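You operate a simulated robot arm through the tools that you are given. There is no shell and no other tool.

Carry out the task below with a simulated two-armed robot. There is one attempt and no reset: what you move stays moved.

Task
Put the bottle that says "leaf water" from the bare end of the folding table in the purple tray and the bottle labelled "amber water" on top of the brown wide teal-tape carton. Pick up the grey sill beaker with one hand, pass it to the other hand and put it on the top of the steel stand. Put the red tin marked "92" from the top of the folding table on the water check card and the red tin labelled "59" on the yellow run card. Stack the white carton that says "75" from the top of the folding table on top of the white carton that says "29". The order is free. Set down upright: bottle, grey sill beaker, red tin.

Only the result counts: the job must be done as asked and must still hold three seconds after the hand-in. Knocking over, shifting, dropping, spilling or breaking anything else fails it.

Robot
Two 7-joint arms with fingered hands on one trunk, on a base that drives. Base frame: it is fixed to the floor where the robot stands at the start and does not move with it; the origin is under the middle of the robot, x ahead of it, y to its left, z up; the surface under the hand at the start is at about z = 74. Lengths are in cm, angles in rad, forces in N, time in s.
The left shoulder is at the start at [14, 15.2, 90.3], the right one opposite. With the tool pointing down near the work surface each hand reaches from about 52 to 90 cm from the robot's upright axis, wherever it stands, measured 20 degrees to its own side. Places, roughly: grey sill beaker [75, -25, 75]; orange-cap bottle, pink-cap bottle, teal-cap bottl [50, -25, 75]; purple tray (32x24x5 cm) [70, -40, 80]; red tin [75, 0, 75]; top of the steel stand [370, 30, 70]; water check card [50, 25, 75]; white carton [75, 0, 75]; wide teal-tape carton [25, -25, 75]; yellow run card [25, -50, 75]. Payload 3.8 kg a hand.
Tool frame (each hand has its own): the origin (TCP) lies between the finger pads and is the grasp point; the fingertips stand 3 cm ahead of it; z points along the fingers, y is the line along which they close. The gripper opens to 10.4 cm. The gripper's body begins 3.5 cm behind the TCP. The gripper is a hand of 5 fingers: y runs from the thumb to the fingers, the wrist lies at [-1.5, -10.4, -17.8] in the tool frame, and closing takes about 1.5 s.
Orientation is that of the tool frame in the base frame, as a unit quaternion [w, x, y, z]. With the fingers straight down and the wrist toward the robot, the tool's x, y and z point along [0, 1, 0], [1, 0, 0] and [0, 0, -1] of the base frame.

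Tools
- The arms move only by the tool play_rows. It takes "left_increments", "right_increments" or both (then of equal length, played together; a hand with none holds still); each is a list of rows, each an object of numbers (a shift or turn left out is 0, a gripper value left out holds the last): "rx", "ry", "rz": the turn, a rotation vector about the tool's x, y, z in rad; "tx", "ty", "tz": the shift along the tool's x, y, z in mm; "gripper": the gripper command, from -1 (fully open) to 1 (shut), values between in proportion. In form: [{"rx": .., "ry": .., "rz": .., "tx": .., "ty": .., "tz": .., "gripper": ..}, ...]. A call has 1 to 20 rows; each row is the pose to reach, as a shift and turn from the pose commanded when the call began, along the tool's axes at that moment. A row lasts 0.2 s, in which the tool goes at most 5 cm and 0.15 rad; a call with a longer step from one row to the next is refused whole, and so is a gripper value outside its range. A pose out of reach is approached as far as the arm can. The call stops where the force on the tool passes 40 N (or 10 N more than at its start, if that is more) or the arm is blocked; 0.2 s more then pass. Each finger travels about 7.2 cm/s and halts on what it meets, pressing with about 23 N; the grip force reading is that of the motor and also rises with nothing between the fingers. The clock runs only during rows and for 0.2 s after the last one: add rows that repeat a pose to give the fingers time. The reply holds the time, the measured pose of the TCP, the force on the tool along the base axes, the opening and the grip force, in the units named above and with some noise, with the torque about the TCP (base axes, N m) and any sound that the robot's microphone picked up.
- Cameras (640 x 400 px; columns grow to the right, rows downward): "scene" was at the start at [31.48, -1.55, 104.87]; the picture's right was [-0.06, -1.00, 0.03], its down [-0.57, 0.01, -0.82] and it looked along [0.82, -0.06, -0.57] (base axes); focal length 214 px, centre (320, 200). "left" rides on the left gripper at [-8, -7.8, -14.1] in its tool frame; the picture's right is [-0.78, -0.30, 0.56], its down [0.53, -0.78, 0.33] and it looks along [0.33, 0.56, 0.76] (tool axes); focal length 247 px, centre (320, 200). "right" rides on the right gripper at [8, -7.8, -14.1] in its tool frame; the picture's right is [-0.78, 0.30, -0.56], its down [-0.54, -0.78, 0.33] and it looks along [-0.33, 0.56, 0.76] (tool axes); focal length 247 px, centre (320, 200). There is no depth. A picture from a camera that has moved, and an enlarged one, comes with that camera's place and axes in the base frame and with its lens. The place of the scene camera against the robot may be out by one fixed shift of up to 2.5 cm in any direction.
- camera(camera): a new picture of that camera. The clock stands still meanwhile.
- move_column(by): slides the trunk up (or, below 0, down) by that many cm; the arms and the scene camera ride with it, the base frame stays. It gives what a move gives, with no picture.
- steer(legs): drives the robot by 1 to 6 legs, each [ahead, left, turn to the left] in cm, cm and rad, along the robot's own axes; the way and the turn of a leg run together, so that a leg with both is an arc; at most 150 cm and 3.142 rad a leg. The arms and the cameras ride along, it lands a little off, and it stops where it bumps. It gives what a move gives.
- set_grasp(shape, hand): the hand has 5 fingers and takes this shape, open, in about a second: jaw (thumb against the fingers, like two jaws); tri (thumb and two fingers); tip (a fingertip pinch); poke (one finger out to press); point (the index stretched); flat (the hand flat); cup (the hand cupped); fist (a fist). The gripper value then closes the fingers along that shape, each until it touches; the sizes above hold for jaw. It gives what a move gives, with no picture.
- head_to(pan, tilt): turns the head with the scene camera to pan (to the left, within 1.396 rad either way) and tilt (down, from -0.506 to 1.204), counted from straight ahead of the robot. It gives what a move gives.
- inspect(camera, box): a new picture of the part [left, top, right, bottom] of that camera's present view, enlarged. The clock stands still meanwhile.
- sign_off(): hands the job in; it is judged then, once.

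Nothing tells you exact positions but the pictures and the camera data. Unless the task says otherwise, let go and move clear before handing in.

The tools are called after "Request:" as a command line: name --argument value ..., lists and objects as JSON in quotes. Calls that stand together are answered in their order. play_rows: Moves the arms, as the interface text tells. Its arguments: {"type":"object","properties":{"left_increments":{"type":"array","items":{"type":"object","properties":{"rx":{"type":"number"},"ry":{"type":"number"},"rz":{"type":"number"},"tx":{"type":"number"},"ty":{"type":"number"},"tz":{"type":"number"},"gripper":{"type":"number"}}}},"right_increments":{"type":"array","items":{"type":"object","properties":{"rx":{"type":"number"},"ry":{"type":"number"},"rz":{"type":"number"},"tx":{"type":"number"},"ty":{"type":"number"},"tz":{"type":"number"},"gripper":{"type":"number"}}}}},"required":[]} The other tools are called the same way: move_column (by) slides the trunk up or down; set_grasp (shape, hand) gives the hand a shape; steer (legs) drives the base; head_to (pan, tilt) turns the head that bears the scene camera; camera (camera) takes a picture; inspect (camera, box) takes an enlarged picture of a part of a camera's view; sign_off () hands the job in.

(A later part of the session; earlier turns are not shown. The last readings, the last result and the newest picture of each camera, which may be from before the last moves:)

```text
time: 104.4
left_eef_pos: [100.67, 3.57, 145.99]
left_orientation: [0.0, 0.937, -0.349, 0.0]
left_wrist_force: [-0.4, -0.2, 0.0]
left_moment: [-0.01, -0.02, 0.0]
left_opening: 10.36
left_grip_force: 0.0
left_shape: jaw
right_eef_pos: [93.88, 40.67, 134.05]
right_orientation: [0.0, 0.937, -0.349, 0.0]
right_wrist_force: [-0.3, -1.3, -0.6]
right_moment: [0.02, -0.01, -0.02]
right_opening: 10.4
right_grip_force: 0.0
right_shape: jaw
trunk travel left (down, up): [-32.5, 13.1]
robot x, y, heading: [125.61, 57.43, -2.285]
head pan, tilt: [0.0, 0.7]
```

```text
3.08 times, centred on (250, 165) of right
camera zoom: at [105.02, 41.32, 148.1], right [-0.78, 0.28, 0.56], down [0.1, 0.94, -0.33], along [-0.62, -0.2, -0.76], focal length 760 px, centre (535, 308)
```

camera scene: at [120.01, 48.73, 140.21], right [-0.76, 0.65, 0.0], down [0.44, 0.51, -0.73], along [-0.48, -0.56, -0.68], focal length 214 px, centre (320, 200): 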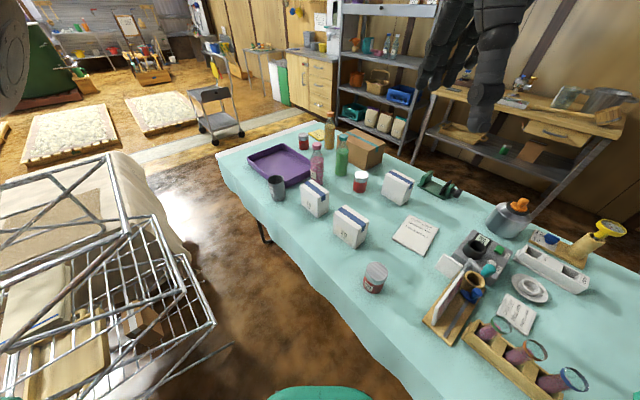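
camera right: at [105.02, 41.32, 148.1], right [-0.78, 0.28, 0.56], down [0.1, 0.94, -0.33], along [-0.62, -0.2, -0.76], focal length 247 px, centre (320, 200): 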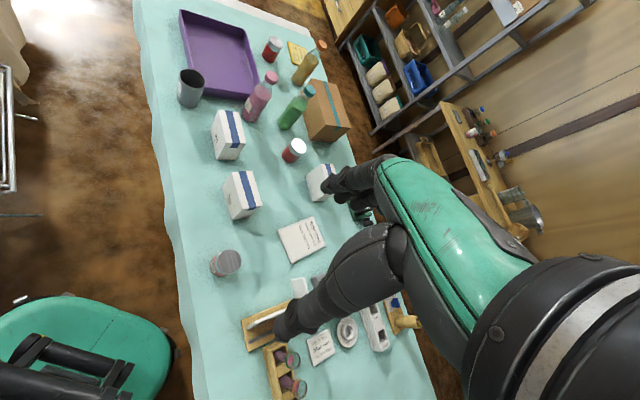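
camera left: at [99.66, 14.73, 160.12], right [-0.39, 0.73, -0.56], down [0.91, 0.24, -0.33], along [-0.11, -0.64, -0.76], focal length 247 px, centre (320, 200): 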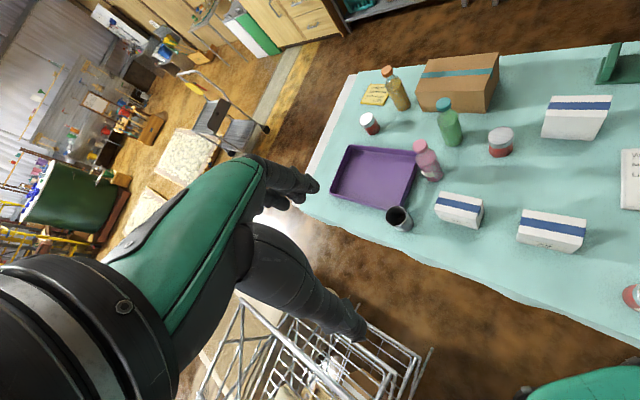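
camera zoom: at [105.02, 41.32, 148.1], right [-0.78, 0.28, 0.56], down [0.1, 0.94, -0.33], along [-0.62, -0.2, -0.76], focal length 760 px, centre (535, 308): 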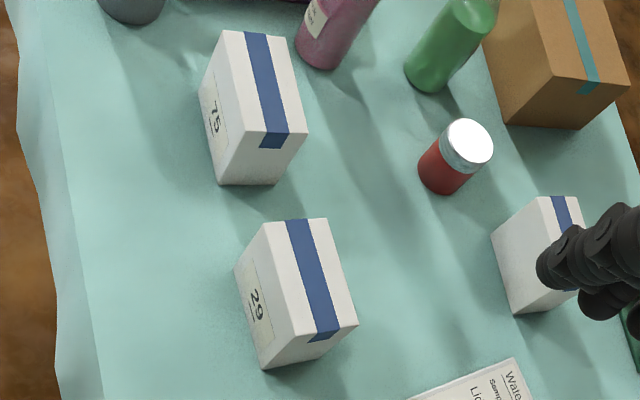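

Carton 75 spans x 74–80, y −7–4 and carton 29 x 74–80, y 13–24, both about 10.7 high; the beaker is near (85.5, −17.5). I shift to a slightly better stance and lower the trunk.

Request:
steer --legs '[[11.3, 19.6, 0], [0, 0, -0.505]]'

Request:
move_column --by -28

Request:
camera --camera "left"

Request:
camera --camera "scene"

```text
time: 107.5
left_eef_pos: [85.39, 0.46, 146.09]
left_orientation: [0.0, 0.821, -0.571, -0.001]
left_wrist_force: [0.8, 0.0, -0.4]
left_moment: [-0.01, -0.03, -0.01]
left_opening: 10.37
left_grip_force: 0.0
left_shape: jaw
right_eef_pos: [97.28, 36.4, 133.97]
right_orientation: [-0.001, 0.821, -0.571, 0.0]
right_wrist_force: [-0.1, 0.9, -0.1]
right_moment: [-0.01, 0.01, -0.02]
right_opening: 10.41
right_grip_force: 0.0
right_shape: jaw
trunk travel left (down, up): [-32.5, 13.1]
robot x, y, heading: [133.53, 35.91, -2.787]
head pan, tilt: [0.0, 0.7]
```

```text
time: 110.4
left_eef_pos: [85.54, 0.54, 118.14]
left_orientation: [0.001, 0.821, -0.571, -0.001]
left_wrist_force: [0.4, 1.0, 1.0]
left_moment: [0.01, 0.01, -0.02]
left_opening: 10.37
left_grip_force: 0.1
left_shape: jaw
right_eef_pos: [97.23, 36.27, 106.1]
right_orientation: [0.0, 0.821, -0.571, 0.0]
right_wrist_force: [0.2, -0.6, 0.7]
right_moment: [0.01, 0.05, -0.02]
right_opening: 10.42
right_grip_force: 0.0
right_shape: jaw
trunk travel left (down, up): [-4.5, 41.1]
robot x, y, heading: [133.5, 35.85, -2.786]
head pan, tilt: [0.0, 0.7]
```

```text
taken
camera left: at [89.92, 10.84, 132.19], right [0.01, 0.83, -0.56], down [0.91, -0.23, -0.33], along [-0.41, -0.51, -0.76], focal length 247 px, centre (320, 200)
```

left: 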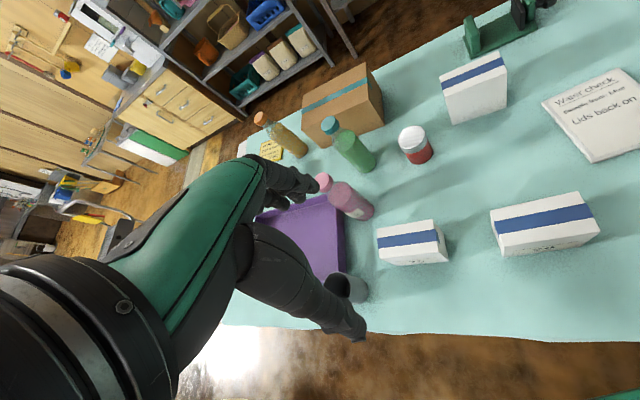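

```text
taken
camera scene: at [110.3, 25.97, 103.85], right [-0.35, 0.94, 0.0], down [0.85, 0.31, -0.42], along [-0.4, -0.14, -0.91], focal length 214 px, centre (320, 200)
```

scene: 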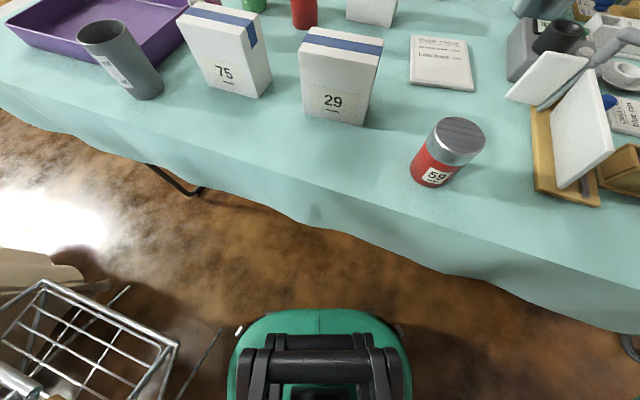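

Objects match the estimate. I move the left hand above carton 75, turned so the fingers close across its thin side.

Request:
play_rows --left_increments '[{"tx": -2, "ty": 14, "tz": 20, "rz": 0.06, "gripper": -1}, {"tx": -4, "ty": 28, "tz": 45, "rz": 0.12}, {"tx": -6, "ty": 42, "tz": 75, "rz": 0.18}, {"tx": -8, "ty": 56, "tz": 105, "rz": 0.24}, {"tx": -10, "ty": 70, "tz": 135, "rz": 0.3}, {"tx": -11.7, "ty": 83.2, "tz": 165, "rz": 0.356}, {"tx": -11.7, "ty": 83.2, "tz": 181, "rz": 0.356}, {"tx": -11.7, "ty": 83.2, "tz": 181, "rz": 0.356}]'

Request:
camera --camera "left"

Request:
camera --camera "scene"

```text
time: 112.2
left_eef_pos: [77.1, -1.24, 99.93]
left_orientation: [-0.001, -0.707, 0.707, 0.0]
left_wrist_force: [0.9, 0.0, 0.6]
left_moment: [0.0, -0.02, -0.01]
left_opening: 10.34
left_grip_force: 0.0
left_shape: jaw
right_eef_pos: [97.34, 36.34, 105.91]
right_orientation: [0.0, 0.822, -0.57, 0.001]
right_wrist_force: [-0.7, 0.0, 0.1]
right_moment: [0.0, 0.02, 0.0]
right_opening: 10.41
right_grip_force: 0.0
right_shape: jaw
trunk travel left (down, up): [-4.5, 41.1]
robot x, y, heading: [133.36, 35.91, -2.789]
head pan, tilt: [0.0, 0.7]
```

```text
taken
camera left: at [84.8, 6.75, 114.06], right [0.3, 0.78, -0.56], down [0.78, -0.53, -0.33], along [-0.56, -0.33, -0.76], focal length 247 px, centre (320, 200)
```

left: 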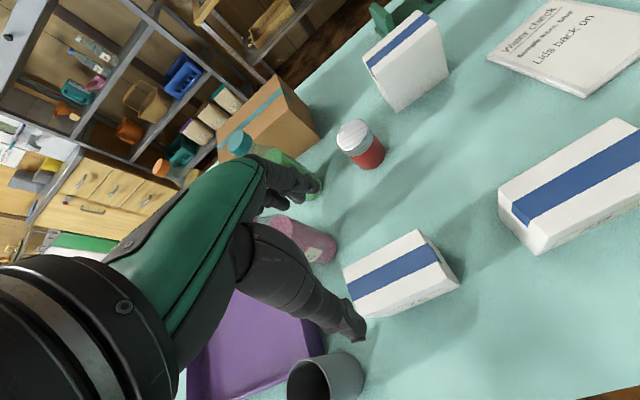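

```text
taken
camera scene: at [110.25, 25.95, 103.81], right [-0.35, 0.94, 0.0], down [0.85, 0.31, -0.42], along [-0.4, -0.14, -0.91], focal length 214 px, centre (320, 200)
```

scene: 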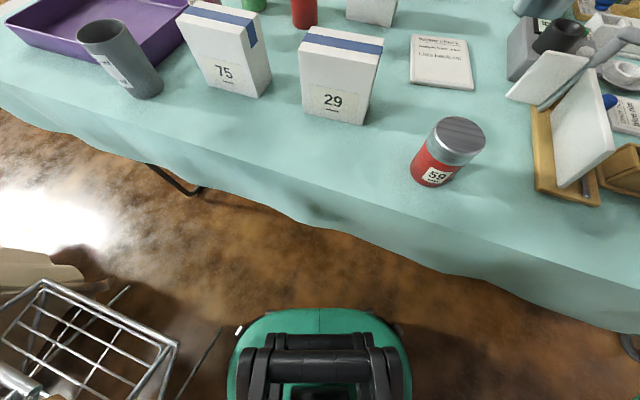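

Aligned well. I descend over carton 75 and close.

Request:
play_rows --left_increments '[{"ty": -4, "tz": 35}, {"ty": -4, "tz": 70}, {"ty": -4, "tz": 105}, {"ty": -4, "tz": 135}, {"ty": -4, "tz": 160}, {"ty": -4, "tz": 172}, {"ty": -4, "tz": 172}]'

Request:
camera --camera "left"

```text
time: 113.8
left_eef_pos: [77.64, -1.21, 82.74]
left_orientation: [0.0, -0.707, 0.707, 0.001]
left_wrist_force: [0.6, -0.4, -0.1]
left_moment: [0.01, 0.01, 0.04]
left_opening: 10.37
left_grip_force: 0.0
left_shape: jaw
right_eef_pos: [97.19, 36.32, 105.95]
right_orientation: [0.0, 0.821, -0.57, 0.0]
right_wrist_force: [0.2, 0.4, -0.2]
right_moment: [0.0, 0.02, -0.02]
right_opening: 10.4
right_grip_force: 0.0
right_shape: jaw
trunk travel left (down, up): [-4.5, 41.1]
robot x, y, heading: [133.65, 35.93, -2.785]
head pan, tilt: [0.0, 0.7]
```

```text
taken
camera left: at [85.21, 6.82, 96.82], right [0.3, 0.78, -0.56], down [0.78, -0.53, -0.33], along [-0.56, -0.33, -0.76], focal length 247 px, centre (320, 200)
```

left: 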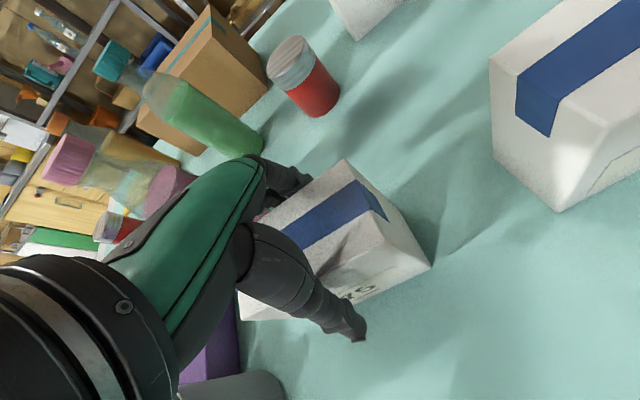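

The fingers straddle the carton; I close the grip.

Request:
play_rows --left_increments '[{"gripper": 1}, {"gripper": 1}, {"gripper": 1}, {"gripper": 1}, {"gripper": 1}, {"gripper": 1}, {"gripper": 1}, {"gripper": 1}]'

Request:
play_rows --left_increments '[{"tz": -15}, {"tz": -30}, {"tz": -50}, {"tz": -80}, {"tz": -110}, {"tz": -140}, {"tz": -140}]'

Request:
camera --camera "left"

Request:
camera --camera "scene"

```text
time: 115.6
left_eef_pos: [77.45, -1.12, 82.81]
left_orientation: [0.0, -0.707, 0.707, 0.0]
left_wrist_force: [0.2, -0.4, -2.0]
left_moment: [0.01, -0.01, -0.06]
left_opening: 5.61
left_grip_force: 22.7
left_shape: jaw
right_eef_pos: [97.3, 36.33, 105.9]
right_orientation: [0.0, 0.821, -0.571, 0.001]
right_wrist_force: [-0.2, 1.2, 0.6]
right_moment: [0.02, 0.01, 0.02]
right_opening: 10.4
right_grip_force: 0.1
right_shape: jaw
trunk travel left (down, up): [-4.5, 41.1]
robot x, y, heading: [133.69, 35.92, -2.781]
head pan, tilt: [0.0, 0.7]
```

```text
time: 117.2
left_eef_pos: [77.39, -1.02, 96.74]
left_orientation: [0.0, 0.707, -0.707, 0.0]
left_wrist_force: [-0.3, -0.2, -3.3]
left_moment: [0.01, 0.0, 0.01]
left_opening: 5.61
left_grip_force: 22.7
left_shape: jaw
right_eef_pos: [97.27, 36.33, 105.96]
right_orientation: [-0.001, 0.821, -0.571, 0.001]
right_wrist_force: [0.2, 1.1, -0.5]
right_moment: [-0.02, 0.01, 0.03]
right_opening: 10.41
right_grip_force: 0.1
right_shape: jaw
trunk travel left (down, up): [-4.5, 41.1]
robot x, y, heading: [133.48, 36.18, -2.789]
head pan, tilt: [0.0, 0.7]
```

```text
taken
camera left: at [85.12, 6.92, 110.75], right [0.3, 0.78, -0.56], down [0.78, -0.53, -0.33], along [-0.56, -0.33, -0.76], focal length 247 px, centre (320, 200)
```

left: 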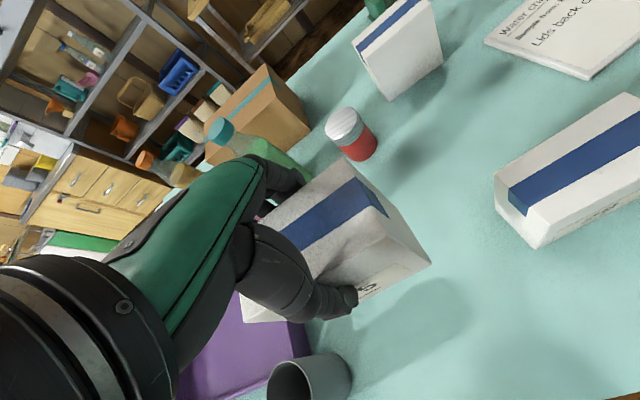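

```text
taken
camera scene: at [110.2, 25.92, 103.78], right [-0.34, 0.94, 0.0], down [0.85, 0.31, -0.42], along [-0.39, -0.14, -0.91], focal length 214 px, centre (320, 200)
```

scene: 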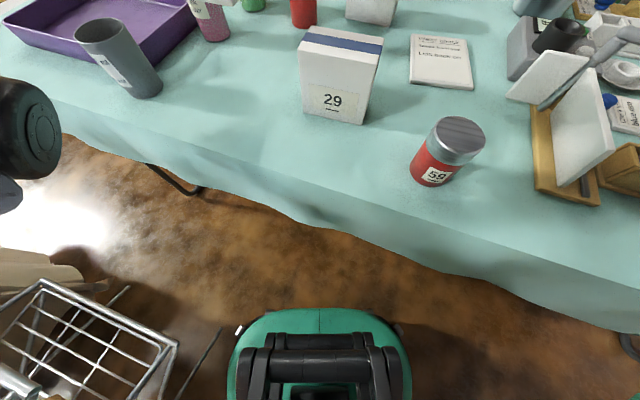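

Carton 75 is held firmly (about 0.3 kg). I move it over carton 29, raising the right hand out of the way.

Request:
play_rows --left_increments '[{"tx": 0, "tz": -20}, {"tx": -30, "tz": -30}, {"tx": -65, "tz": -30}, {"tx": -100, "tz": -30}, {"tx": -135, "tz": -30, "rz": -0.03}, {"tx": -170, "tz": -30, "rz": -0.065}, {"tx": -197, "tz": -30, "rz": -0.065}, {"tx": -197, "tz": -30, "rz": -0.065}]' --right_increments '[{"tz": -40, "ty": -10}, {"tz": -80, "ty": -20}, {"tz": -120, "ty": -30}, {"tz": -150, "ty": -40}, {"tz": -180, "ty": -50}, {"tz": -180, "ty": -50}, {"tz": -180, "ty": -50}, {"tz": -180, "ty": -50}]'

Request:
camera --camera "left"

Request:
camera --camera "scene"

Request:
camera --camera "right"

```text
time: 119.0
left_eef_pos: [77.53, 18.44, 99.82]
left_orientation: [0.0, 0.73, -0.683, -0.001]
left_wrist_force: [0.0, -0.5, -2.3]
left_moment: [0.0, 0.04, -0.04]
left_opening: 5.62
left_grip_force: 23.4
left_shape: jaw
right_eef_pos: [96.58, 34.23, 112.84]
right_orientation: [0.001, 0.822, -0.57, 0.001]
right_wrist_force: [-1.2, 0.4, 0.1]
right_moment: [0.04, 0.06, 0.06]
right_opening: 10.38
right_grip_force: 0.0
right_shape: jaw
right hand out of reach, approached as far as the arm can: row 2, 3, 4, 5, 6, 7, 8
trunk travel left (down, up): [-4.5, 41.1]
robot x, y, heading: [133.82, 35.74, -2.783]
head pan, tilt: [0.0, 0.7]
```

```text
taken
camera left: at [84.72, 26.95, 113.88], right [0.24, 0.79, -0.56], down [0.81, -0.48, -0.33], along [-0.53, -0.37, -0.76], focal length 247 px, centre (320, 200)
```

left: 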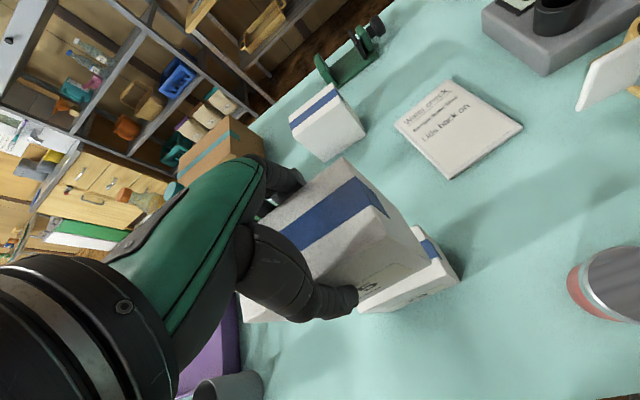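

```text
taken
camera scene: at [110.25, 25.88, 103.78], right [-0.35, 0.94, 0.0], down [0.85, 0.32, -0.42], along [-0.39, -0.15, -0.91], focal length 214 px, centre (320, 200)
```

scene: 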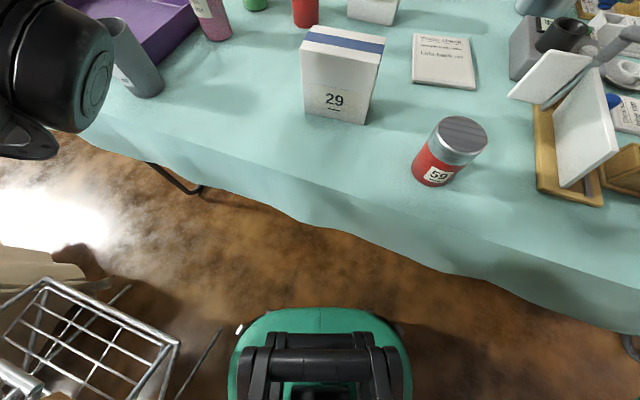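

```text
taken
camera right: at [106.68, 29.63, 126.91], right [-0.55, 0.62, 0.56], down [0.54, 0.77, -0.33], along [-0.64, 0.12, -0.76], focal length 247 px, centre (320, 200)
```

right: 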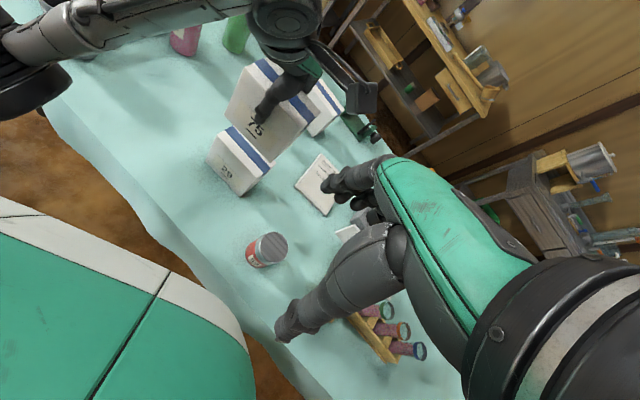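

Request:
inspect --camera "left" --box '[320, 180, 480, 330]'

Request:
inspect --camera "right" --box '[190, 40, 350, 200]'

```text
2.67 times, centred on (400, 255) of left
camera zoom: at [84.72, 26.95, 113.88], right [0.24, 0.79, -0.56], down [0.81, -0.48, -0.33], along [-0.53, -0.37, -0.76], focal length 659 px, centre (107, 53)
```

zoom: 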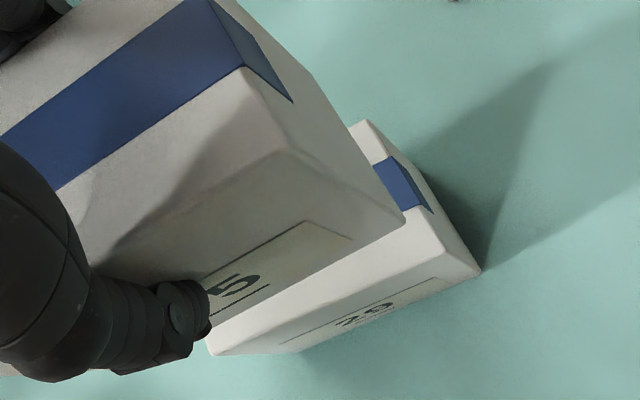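

```text
2.50 times, centred on (270, 120) of right
camera zoom: at [106.68, 29.63, 126.91], right [-0.55, 0.62, 0.56], down [0.54, 0.77, -0.33], along [-0.64, 0.12, -0.76], focal length 617 px, centre (445, 400)
```

zoom: 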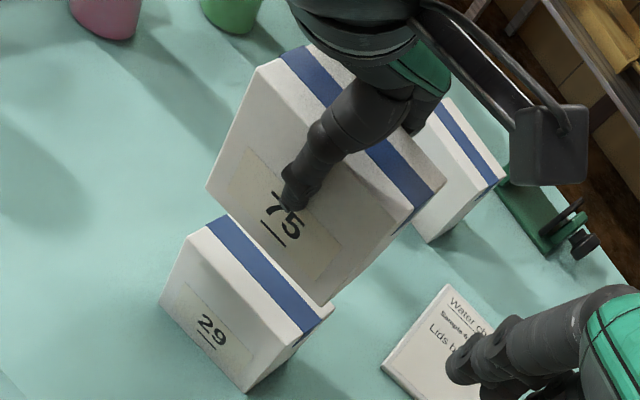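

75 sits precisely above 29. I lower it in small steps until contact.

Request:
play_rows --left_increments '[{"tz": 15}, {"tz": 30}, {"tz": 45}, {"tz": 55}, {"tz": 60}, {"tz": 62}, {"tz": 62}]'

Request:
inspect --camera "left" --box '[320, 180, 480, 330]'

Request:
inspect --camera "right" --box '[190, 40, 350, 200]'

```text
time: 120.6
left_eef_pos: [77.6, 18.56, 93.78]
left_orientation: [0.001, 0.73, -0.684, -0.002]
left_wrist_force: [-2.2, -0.3, 6.5]
left_moment: [0.0, 0.02, -0.03]
left_opening: 5.6
left_grip_force: 22.8
left_shape: jaw
right_eef_pos: [96.85, 34.35, 112.86]
right_orientation: [0.0, 0.821, -0.571, 0.001]
right_wrist_force: [-0.6, 0.9, 0.3]
right_moment: [0.01, -0.02, 0.05]
right_opening: 10.38
right_grip_force: 0.1
right_shape: jaw
trunk travel left (down, up): [-4.5, 41.1]
robot x, y, heading: [133.86, 35.7, -2.785]
head pan, tilt: [0.0, 0.7]
```

```text
2.67 times, centred on (400, 255) of left
camera zoom: at [84.8, 27.02, 107.74], right [0.24, 0.79, -0.56], down [0.81, -0.48, -0.33], along [-0.53, -0.37, -0.76], focal length 659 px, centre (107, 53)
```

zoom: 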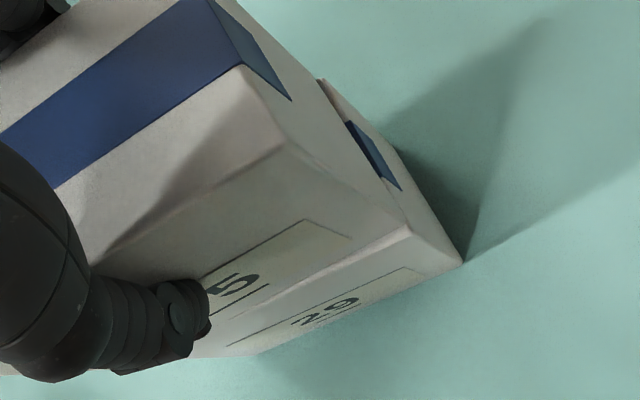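

```text
2.50 times, centred on (270, 120) of right
camera zoom: at [106.76, 29.73, 126.95], right [-0.55, 0.62, 0.56], down [0.54, 0.77, -0.33], along [-0.64, 0.12, -0.76], focal length 617 px, centre (445, 400)
```

zoom: 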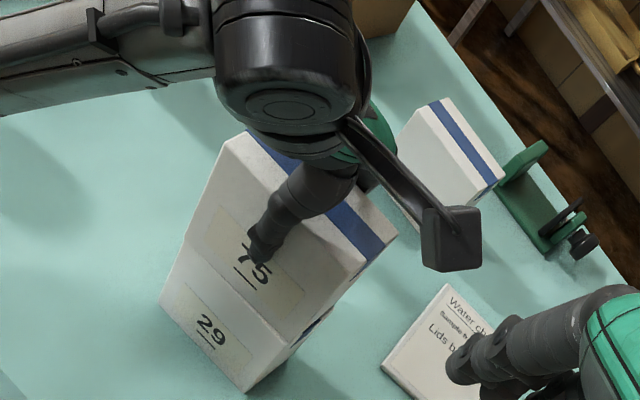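

It rests on 29 (contact force seen). I release and rise straight up.

Request:
play_rows --left_increments '[{"tz": -1, "gripper": 0.3}, {"tz": -1, "gripper": -0.2}, {"tz": -1, "gripper": -0.6}, {"tz": -1, "gripper": -1}, {"tz": -1}, {"tz": -1}, {"tz": -1}, {"tz": -1}]'

Request:
play_rows --left_increments '[{"tz": -20}, {"tz": -40}, {"tz": -70}, {"tz": -100}, {"tz": -130}, {"tz": -150}, {"tz": -150}]'

Request:
camera --camera "left"

Request:
camera --camera "right"

```text
time: 122.4
left_eef_pos: [77.65, 18.44, 93.7]
left_orientation: [0.0, 0.729, -0.684, 0.0]
left_wrist_force: [-0.3, 0.3, 0.9]
left_moment: [0.01, 0.02, -0.02]
left_opening: 10.36
left_grip_force: 0.0
left_shape: jaw
right_eef_pos: [96.64, 34.48, 112.74]
right_orientation: [0.001, 0.821, -0.57, 0.0]
right_wrist_force: [-0.2, 0.3, 0.7]
right_moment: [0.02, -0.07, 0.03]
right_opening: 10.35
right_grip_force: 0.0
right_shape: jaw
trunk travel left (down, up): [-4.5, 41.1]
robot x, y, heading: [133.45, 35.65, -2.785]
head pan, tilt: [0.0, 0.7]
```

```text
time: 124.0
left_eef_pos: [77.54, 18.74, 108.53]
left_orientation: [0.0, 0.73, -0.684, 0.0]
left_wrist_force: [0.3, 0.2, -0.2]
left_moment: [-0.04, 0.0, 0.03]
left_opening: 10.33
left_grip_force: 0.1
left_shape: jaw
right_eef_pos: [96.73, 34.37, 112.73]
right_orientation: [0.001, 0.822, -0.569, 0.001]
right_wrist_force: [-1.1, 0.5, 0.1]
right_moment: [0.02, -0.05, 0.06]
right_opening: 10.38
right_grip_force: 0.0
right_shape: jaw
trunk travel left (down, up): [-4.5, 41.1]
robot x, y, heading: [133.53, 35.91, -2.781]
head pan, tilt: [0.0, 0.7]
```

```text
taken
camera left: at [84.72, 27.11, 122.59], right [0.25, 0.79, -0.56], down [0.81, -0.48, -0.33], along [-0.53, -0.37, -0.76], focal length 247 px, centre (320, 200)
```

left: 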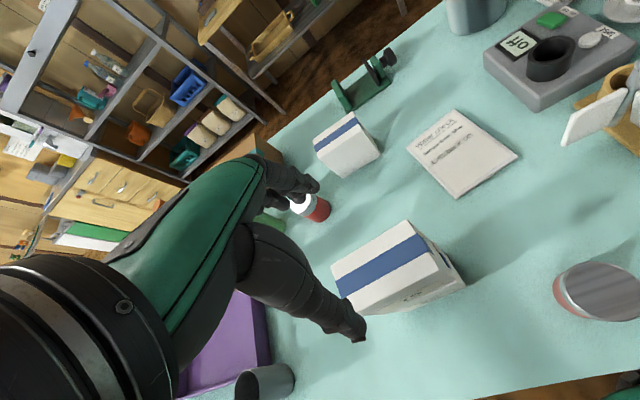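

```text
taken
camera right: at [106.68, 29.68, 126.9], right [-0.55, 0.62, 0.55], down [0.54, 0.77, -0.33], along [-0.64, 0.12, -0.76], focal length 247 px, centre (320, 200)
```

right: 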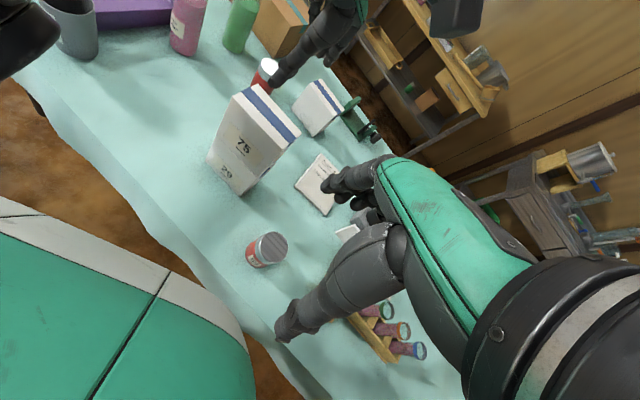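

75 is stacked on 29 and stands still. Next the beaker: I bring the left hand above it.

Request:
play_rows --left_increments '[{"tx": 10, "tz": -25}, {"tx": 40, "ty": -6, "tz": -30, "rz": -0.05}, {"tx": 85, "ty": -13, "tz": -30, "rz": -0.1}, {"tx": 130, "ty": -20, "tz": -30, "rz": -0.15}, {"tx": 175, "ty": -27, "tz": -30, "rz": -0.2}, {"tx": 220, "ty": -34, "tz": -25, "rz": -0.25}, {"tx": 265, "ty": -41, "tz": -15, "rz": -0.3}, {"tx": 310, "ty": -48, "tz": 0, "rz": -0.35}, {"tx": 345, "ty": -53, "tz": 0, "rz": -0.4}, {"tx": 366, "ty": -55.5, "tz": 0, "rz": -0.45}, {"tx": 366, "ty": -55.5, "tz": 0, "rz": -0.45}]'

Request:
camera --camera "left"

Request:
camera --camera "scene"

Request:
camera --camera "right"

```text
time: 126.4
left_eef_pos: [85.45, -17.53, 108.65]
left_orientation: [0.0, 0.863, -0.505, 0.001]
left_wrist_force: [0.0, 0.0, -0.7]
left_moment: [0.02, -0.01, 0.02]
left_opening: 10.34
left_grip_force: 0.0
left_shape: jaw
right_eef_pos: [96.61, 34.51, 112.69]
right_orientation: [0.0, 0.821, -0.57, 0.001]
right_wrist_force: [-0.3, 0.3, 0.0]
right_moment: [0.03, -0.06, 0.05]
right_opening: 10.36
right_grip_force: 0.1
right_shape: jaw
trunk travel left (down, up): [-4.5, 41.1]
robot x, y, heading: [133.33, 36.05, -2.784]
head pan, tilt: [0.0, 0.7]
```

```text
taken
camera left: at [88.14, -6.76, 122.64], right [-0.13, 0.82, -0.56], down [0.94, -0.08, -0.33], along [-0.32, -0.56, -0.76], focal length 247 px, centre (320, 200)
```

left: 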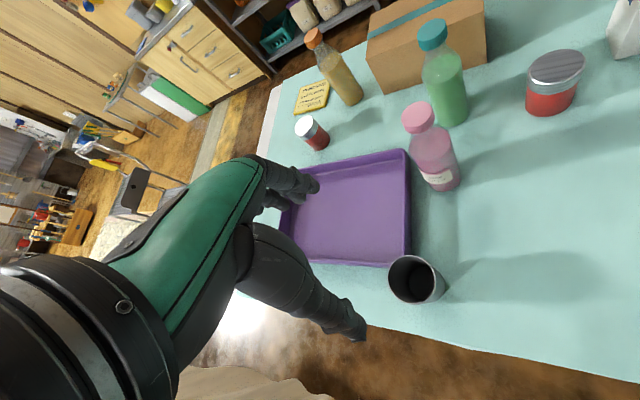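

```text
taken
camera scene: at [110.27, 25.93, 103.79], right [-0.35, 0.94, 0.0], down [0.85, 0.32, -0.42], along [-0.39, -0.15, -0.91], focal length 214 px, centre (320, 200)
```

scene: 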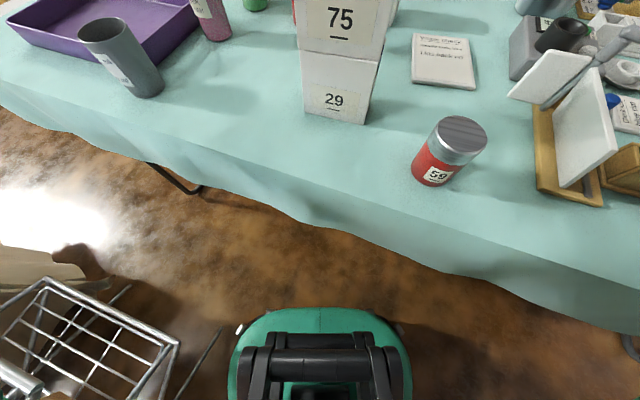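

```text
taken
camera right: at [106.71, 29.71, 126.92], right [-0.55, 0.62, 0.55], down [0.54, 0.77, -0.33], along [-0.64, 0.12, -0.76], focal length 247 px, centre (320, 200)
```

right: 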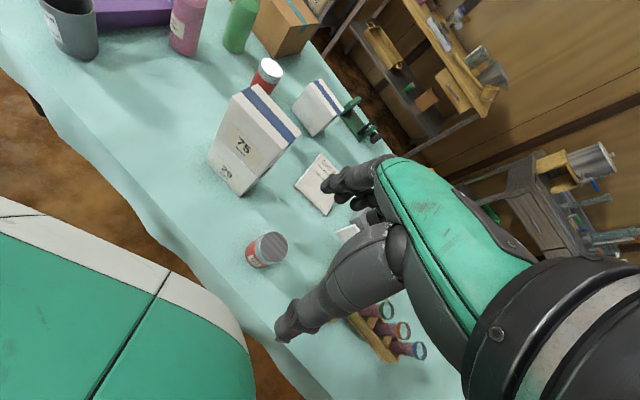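

Request:
inspect --camera "left" --box '[350, 230, 480, 330]'

```text
4.00 times, centred on (415, 280) of left
camera zoom: at [88.14, -6.76, 122.64], right [-0.13, 0.82, -0.56], down [0.94, -0.08, -0.33], along [-0.32, -0.56, -0.76], focal length 988 px, centre (-60, -120)
```

zoom: 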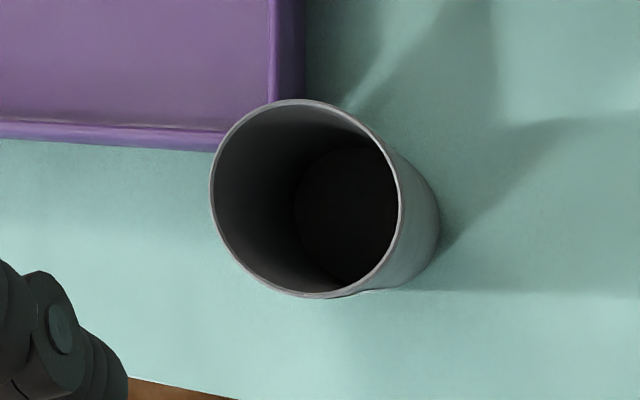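

The beaker rim centre is about (85.8, −16.8), rim height 85.5, diameter 7. I descend with a shallow top grip so the lower part stays free for the other hand.

Request:
play_rows --left_increments '[{"tx": -4.6, "ty": -6.6, "tz": 40}, {"tx": -4.6, "ty": -6.6, "tz": 80}, {"tx": -4.6, "ty": -6.6, "tz": 120}, {"tx": -4.6, "ty": -6.6, "tz": 155}, {"tx": -4.6, "ty": -6.6, "tz": 185}, {"tx": -4.6, "ty": -6.6, "tz": 210}, {"tx": -4.6, "ty": -6.6, "tz": 210}]'

Request:
camera --camera "left"

Request:
camera --camera "scene"

```text
time: 128.0
left_eef_pos: [85.75, -16.97, 87.62]
left_orientation: [0.0, 0.863, -0.504, 0.0]
left_wrist_force: [0.5, 0.1, -0.4]
left_moment: [0.02, 0.01, -0.01]
left_opening: 10.38
left_grip_force: 0.1
left_shape: jaw
right_eef_pos: [96.62, 34.47, 112.82]
right_orientation: [0.0, 0.822, -0.569, 0.0]
right_wrist_force: [-1.2, 0.8, 0.6]
right_moment: [0.01, 0.01, 0.02]
right_opening: 10.35
right_grip_force: 0.0
right_shape: jaw
trunk travel left (down, up): [-4.5, 41.1]
robot x, y, heading: [133.51, 35.55, -2.785]
head pan, tilt: [0.0, 0.7]
```

```text
taken
camera left: at [88.58, -6.19, 101.56], right [-0.13, 0.82, -0.56], down [0.94, -0.08, -0.33], along [-0.32, -0.56, -0.76], focal length 247 px, centre (320, 200)
```

left: 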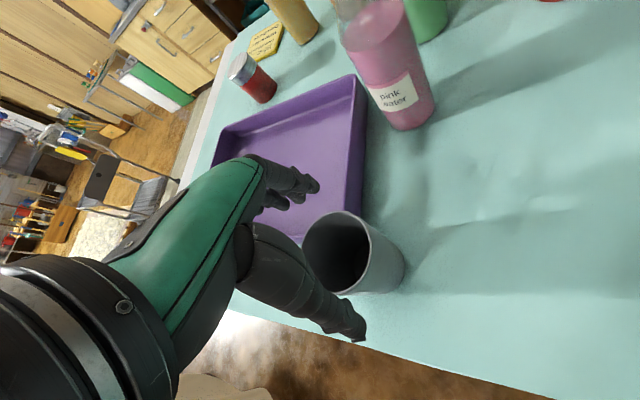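

```text
taken
camera scene: at [110.29, 25.93, 103.8], right [-0.35, 0.94, 0.0], down [0.85, 0.32, -0.42], along [-0.39, -0.15, -0.91], focal length 214 px, centre (320, 200)
```

scene: 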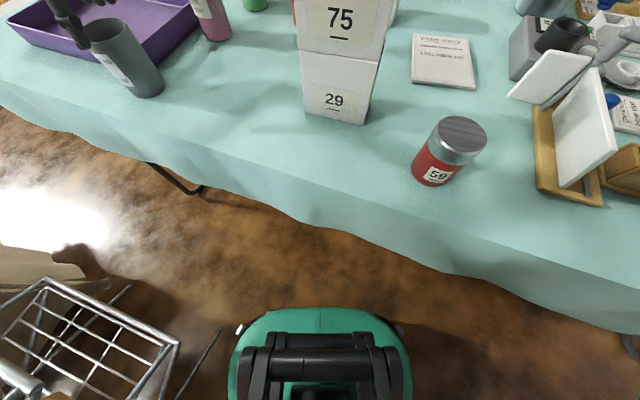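

Request:
play_rows --left_increments '[{"tx": -2, "ty": -3.5, "tz": 12}, {"tx": -2, "ty": -3.5, "tz": 24}, {"tx": -2, "ty": -3.5, "tz": 33}, {"tx": -2, "ty": -3.5, "tz": 33}, {"tx": -2, "ty": -3.5, "tz": 33}]'

Request:
inspect --camera "left" --box '[220, 130, 460, 380]'

Request:
inspect --camera "scene" --box '[0, 0, 240, 150]'

```text
time: 129.2
left_eef_pos: [85.98, -16.73, 84.29]
left_orientation: [0.0, 0.864, -0.504, 0.0]
left_wrist_force: [-0.3, -0.5, -0.6]
left_moment: [0.0, -0.01, 0.0]
left_opening: 10.37
left_grip_force: 0.1
left_shape: jaw
right_eef_pos: [96.68, 34.36, 112.82]
right_orientation: [0.0, 0.822, -0.569, 0.001]
right_wrist_force: [-0.3, 1.1, -0.3]
right_moment: [0.01, -0.02, 0.07]
right_opening: 10.39
right_grip_force: 0.1
right_shape: jaw
trunk travel left (down, up): [-4.5, 41.1]
robot x, y, heading: [133.06, 35.8, -2.791]
head pan, tilt: [0.0, 0.7]
```

```text
1.60 times, centred on (340, 255) of left
camera zoom: at [88.75, -5.93, 98.41], right [-0.12, 0.82, -0.56], down [0.94, -0.08, -0.33], along [-0.32, -0.56, -0.76], focal length 395 px, centre (288, 112)
```

zoom: 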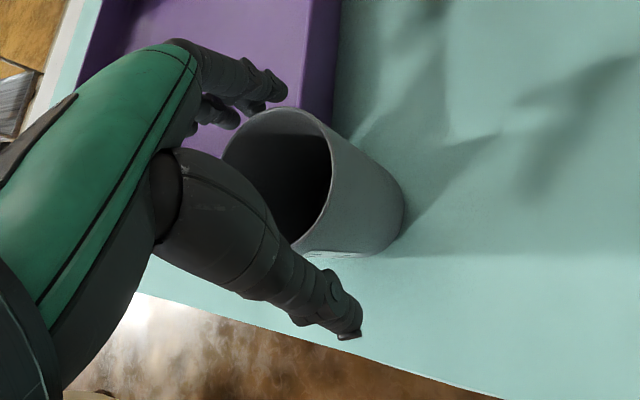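

```text
2.67 times, centred on (120, 75) of scene
camera zoom: at [110.28, 25.92, 103.79], right [-0.35, 0.94, 0.0], down [0.85, 0.32, -0.42], along [-0.39, -0.15, -0.91], focal length 572 px, centre (853, 533)
```

zoom: 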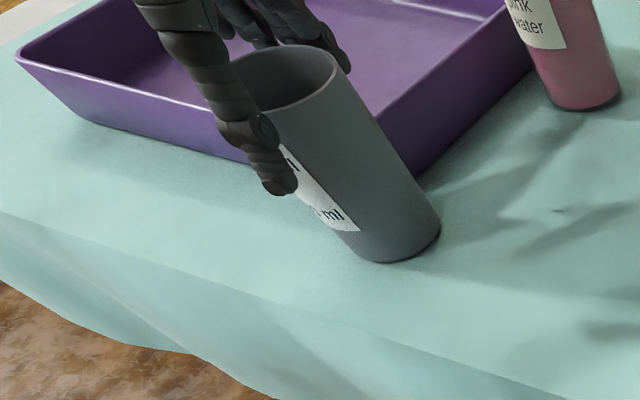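

Fingers and thumb are on either side of the beaker. I close and lift.

Request:
play_rows --left_increments '[{"gripper": 0.2}, {"gripper": 0.5}, {"gripper": 0.8}, {"gripper": 1}, {"gripper": 1}, {"gripper": 1}, {"gripper": 1}, {"gripper": 1}, {"gripper": 1}]'

Request:
inspect --camera "scene" --box '[0, 0, 240, 150]'

```text
time: 131.2
left_eef_pos: [86.05, -16.78, 84.37]
left_orientation: [0.0, 0.864, -0.504, -0.001]
left_wrist_force: [-0.2, 0.6, 0.2]
left_moment: [0.02, -0.04, 0.0]
left_opening: 6.05
left_grip_force: 23.3
left_shape: jaw
right_eef_pos: [96.72, 34.43, 112.66]
right_orientation: [0.0, 0.822, -0.57, 0.001]
right_wrist_force: [-1.3, 0.8, 0.2]
right_moment: [0.02, -0.01, 0.05]
right_opening: 10.37
right_grip_force: 0.1
right_shape: jaw
trunk travel left (down, up): [-4.5, 41.1]
robot x, y, heading: [133.21, 36.23, -2.785]
head pan, tilt: [0.0, 0.7]
```

```text
2.67 times, centred on (120, 75) of scene
camera zoom: at [110.28, 25.91, 103.79], right [-0.35, 0.94, 0.0], down [0.85, 0.32, -0.42], along [-0.39, -0.15, -0.91], focal length 572 px, centre (853, 533)
```

zoom: 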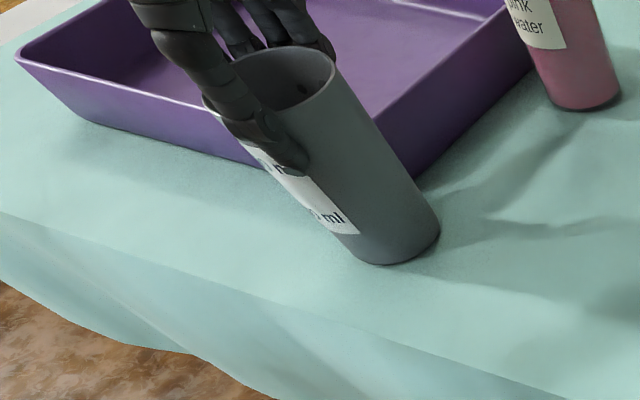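

Request:
play_rows --left_increments '[{"tz": -10}, {"tz": -25}, {"tz": -50}, {"tz": -85}, {"tz": -120}, {"tz": -155}, {"tz": -190}, {"tz": -200}]'

Request:
move_column --by 20

Request:
camera --camera "left"

Request:
camera --camera "right"

Request:
camera --camera "scene"

```text
time: 133.0
left_eef_pos: [86.18, -16.68, 104.35]
left_orientation: [0.0, 0.864, -0.504, 0.001]
left_wrist_force: [-0.5, -0.1, -0.3]
left_moment: [0.01, 0.02, 0.0]
left_opening: 6.05
left_grip_force: 22.9
left_shape: jaw
right_eef_pos: [96.67, 34.33, 112.7]
right_orientation: [0.0, 0.823, -0.569, 0.0]
right_wrist_force: [-0.8, 1.2, 0.8]
right_moment: [0.03, -0.03, 0.05]
right_opening: 10.37
right_grip_force: 0.0
right_shape: jaw
trunk travel left (down, up): [-4.5, 41.1]
robot x, y, heading: [132.94, 35.86, -2.786]
head pan, tilt: [0.0, 0.7]
```

```text
time: 135.2
left_eef_pos: [86.06, -16.68, 124.41]
left_orientation: [0.0, 0.864, -0.504, 0.0]
left_wrist_force: [-1.0, 0.2, -0.7]
left_moment: [0.03, 0.03, 0.0]
left_opening: 6.05
left_grip_force: 23.2
left_shape: jaw
right_eef_pos: [96.7, 34.16, 132.74]
right_orientation: [-0.001, 0.821, -0.57, 0.001]
right_wrist_force: [-0.3, 0.2, -0.2]
right_moment: [-0.01, 0.03, -0.01]
right_opening: 10.39
right_grip_force: 0.0
right_shape: jaw
trunk travel left (down, up): [-24.5, 21.1]
robot x, y, heading: [133.72, 36.22, -2.783]
head pan, tilt: [0.0, 0.7]
```

```text
taken
camera left: at [88.74, -5.85, 138.36], right [-0.12, 0.82, -0.56], down [0.94, -0.08, -0.33], along [-0.32, -0.56, -0.76], focal length 247 px, centre (320, 200)
```

left: 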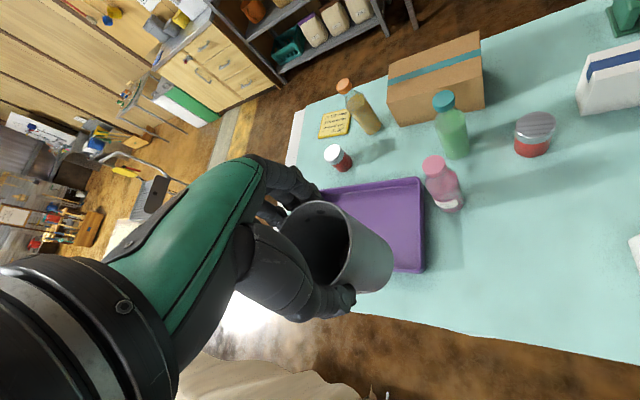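

```text
taken
camera right: at [106.76, 29.38, 146.88], right [-0.55, 0.62, 0.56], down [0.54, 0.77, -0.33], along [-0.64, 0.12, -0.76], focal length 247 px, centre (320, 200)
```

right: 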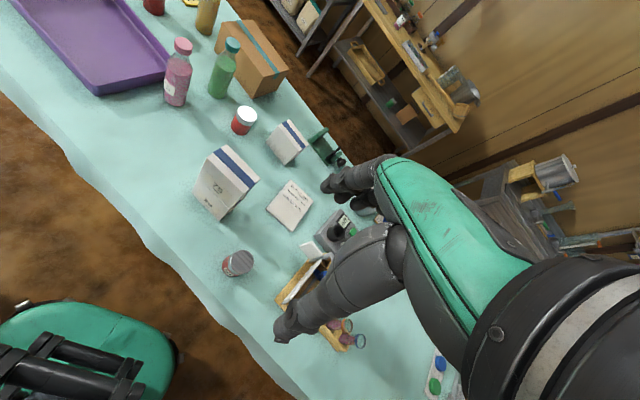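

```text
taken
camera scene: at [121.75, 30.2, 131.2], right [-0.35, 0.94, 0.0], down [0.68, 0.25, -0.68], along [-0.64, -0.24, -0.73], focal length 214 px, centre (320, 200)
```

scene: 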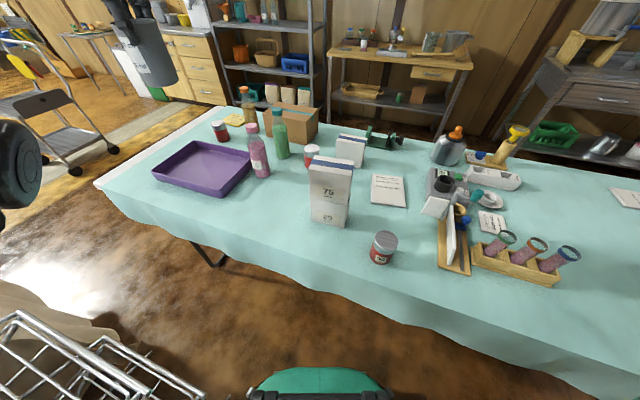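

The beaker is securely held in the left hand. I bring it in front of me and turn the right hand to a side-grip pose (pointing left, slightly down).

Request:
play_rows --left_increments '[{"tx": -26, "ty": -12, "rz": 0.016}, {"tx": -52, "ty": -24, "rz": 0.032}, {"tx": -79, "ty": -37, "rz": 0.048}, {"tx": -106, "ty": -49, "rz": 0.064}, {"tx": -132, "ty": -61, "rz": 0.08}, {"tx": -158, "ty": -73, "rz": 0.096}, {"tx": -185, "ty": -85, "rz": 0.112}, {"tx": -211, "ty": -98, "rz": 0.128}, {"tx": -238, "ty": -110, "rz": 0.144}, {"tx": -264, "ty": -122, "rz": 0.16}, {"tx": -264, "ty": -122, "rz": 0.16}]' --right_increments '[{"ty": 16, "tz": 14, "tx": -4, "ry": 0.12}, {"ty": 36, "tz": 28, "tx": -8, "ry": 0.24}, {"ty": 56, "tz": 42, "tx": -12, "ry": 0.36}, {"ty": 76, "tz": 56, "tx": -16, "ry": 0.48}, {"ty": 96, "tz": 70, "tx": -20, "ry": 0.6}, {"ty": 116, "tz": 84, "tx": -24, "ry": 0.72}, {"ty": 136, "tz": 98, "tx": -28, "ry": 0.84}, {"ty": 156, "tz": 112, "tx": -32, "ry": 0.96}, {"ty": 176, "tz": 128, "tx": -36, "ry": 1.08}, {"ty": 200, "tz": 147, "tx": -40, "ry": 1.2}, {"ty": 200, "tz": 147, "tx": -40, "ry": 1.22}]'

Request:
camera --camera "left"

Request:
camera --camera "right"

Request:
camera --camera "scene"

```text
time: 137.6
left_eef_pos: [83.97, 12.4, 124.43]
left_orientation: [0.0, 0.821, -0.571, 0.0]
left_wrist_force: [-0.6, -0.6, -0.8]
left_moment: [0.01, 0.02, 0.0]
left_opening: 6.02
left_grip_force: 22.8
left_shape: jaw
right_eef_pos: [76.84, 30.94, 117.95]
right_orientation: [0.328, 0.672, -0.468, 0.471]
right_wrist_force: [0.1, -0.2, -0.5]
right_moment: [0.01, -0.03, 0.0]
right_opening: 10.39
right_grip_force: 0.1
right_shape: jaw
trunk travel left (down, up): [-24.5, 21.1]
robot x, y, heading: [133.41, 35.98, -2.784]
head pan, tilt: [0.0, 0.7]
```

```text
taken
camera left: at [88.34, 22.65, 138.45], right [0.01, 0.83, -0.56], down [0.91, -0.23, -0.33], along [-0.41, -0.51, -0.76], focal length 247 px, centre (320, 200)
```

left: 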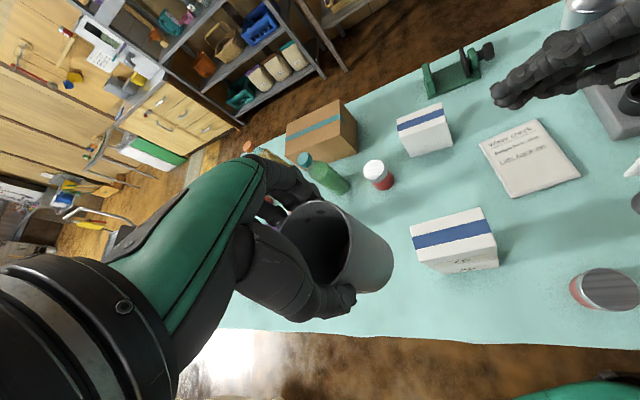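

```text
taken
camera right: at [80.39, 43.52, 130.31], right [-0.55, 0.64, -0.54], down [0.77, 0.15, -0.62], along [-0.31, -0.76, -0.57], focal length 247 px, centre (320, 200)
```

right: 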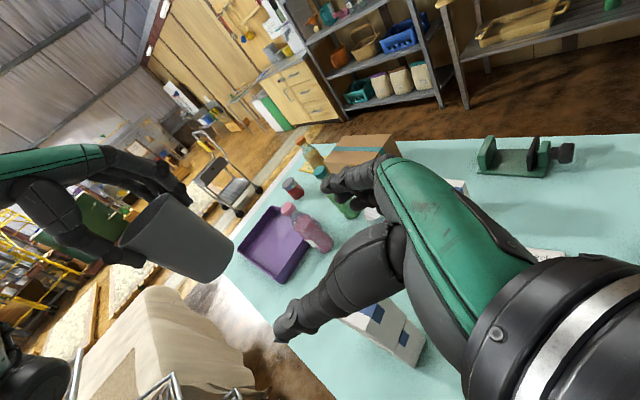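

```text
taken
camera scene: at [121.84, 30.17, 131.21], right [-0.35, 0.94, 0.0], down [0.68, 0.26, -0.68], along [-0.64, -0.24, -0.73], focal length 214 px, centre (320, 200)
```

scene: 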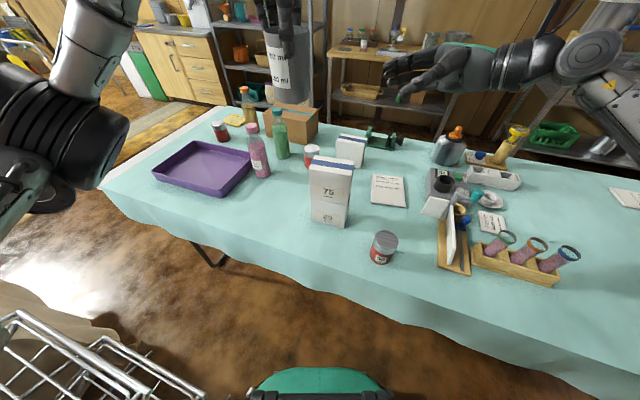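

Request:
inspect --camera "right" --box '[60, 120, 300, 320]'

Request:
inspect --camera "left" --box '[460, 0, 640, 130]'

Request:
inspect --camera "scene" --box '[220, 0, 500, 140]'

```text
2.00 times, centred on (180, 220) of right
camera zoom: at [80.39, 43.52, 130.31], right [-0.55, 0.64, -0.54], down [0.77, 0.15, -0.62], along [-0.31, -0.76, -0.57], focal length 494 px, centre (600, 160)
```

zoom: 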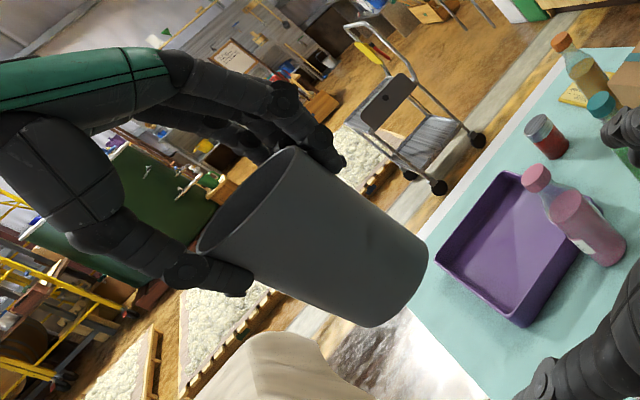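

```text
3.08 times, centred on (550, 65) of left
camera zoom: at [88.34, 22.65, 138.45], right [0.01, 0.83, -0.56], down [0.91, -0.23, -0.33], along [-0.41, -0.51, -0.76], focal length 760 px, centre (-388, 615)
```

zoom: 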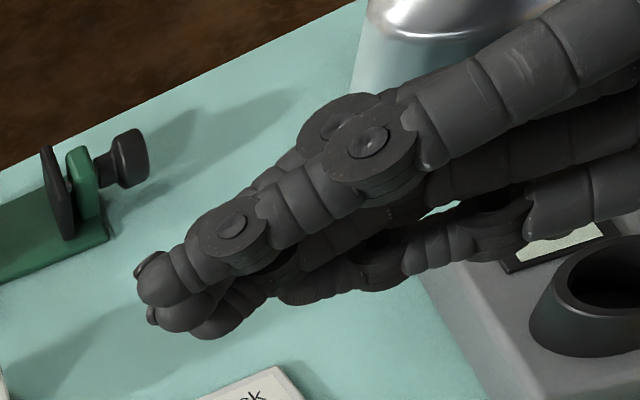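

```text
2.29 times, centred on (360, 70) of scene
camera zoom: at [121.84, 30.17, 131.21], right [-0.35, 0.94, 0.0], down [0.68, 0.26, -0.68], along [-0.64, -0.24, -0.73], focal length 490 px, centre (229, 497)
```

zoom: 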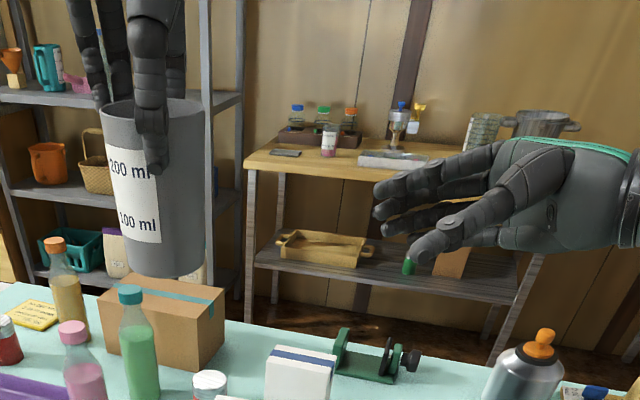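

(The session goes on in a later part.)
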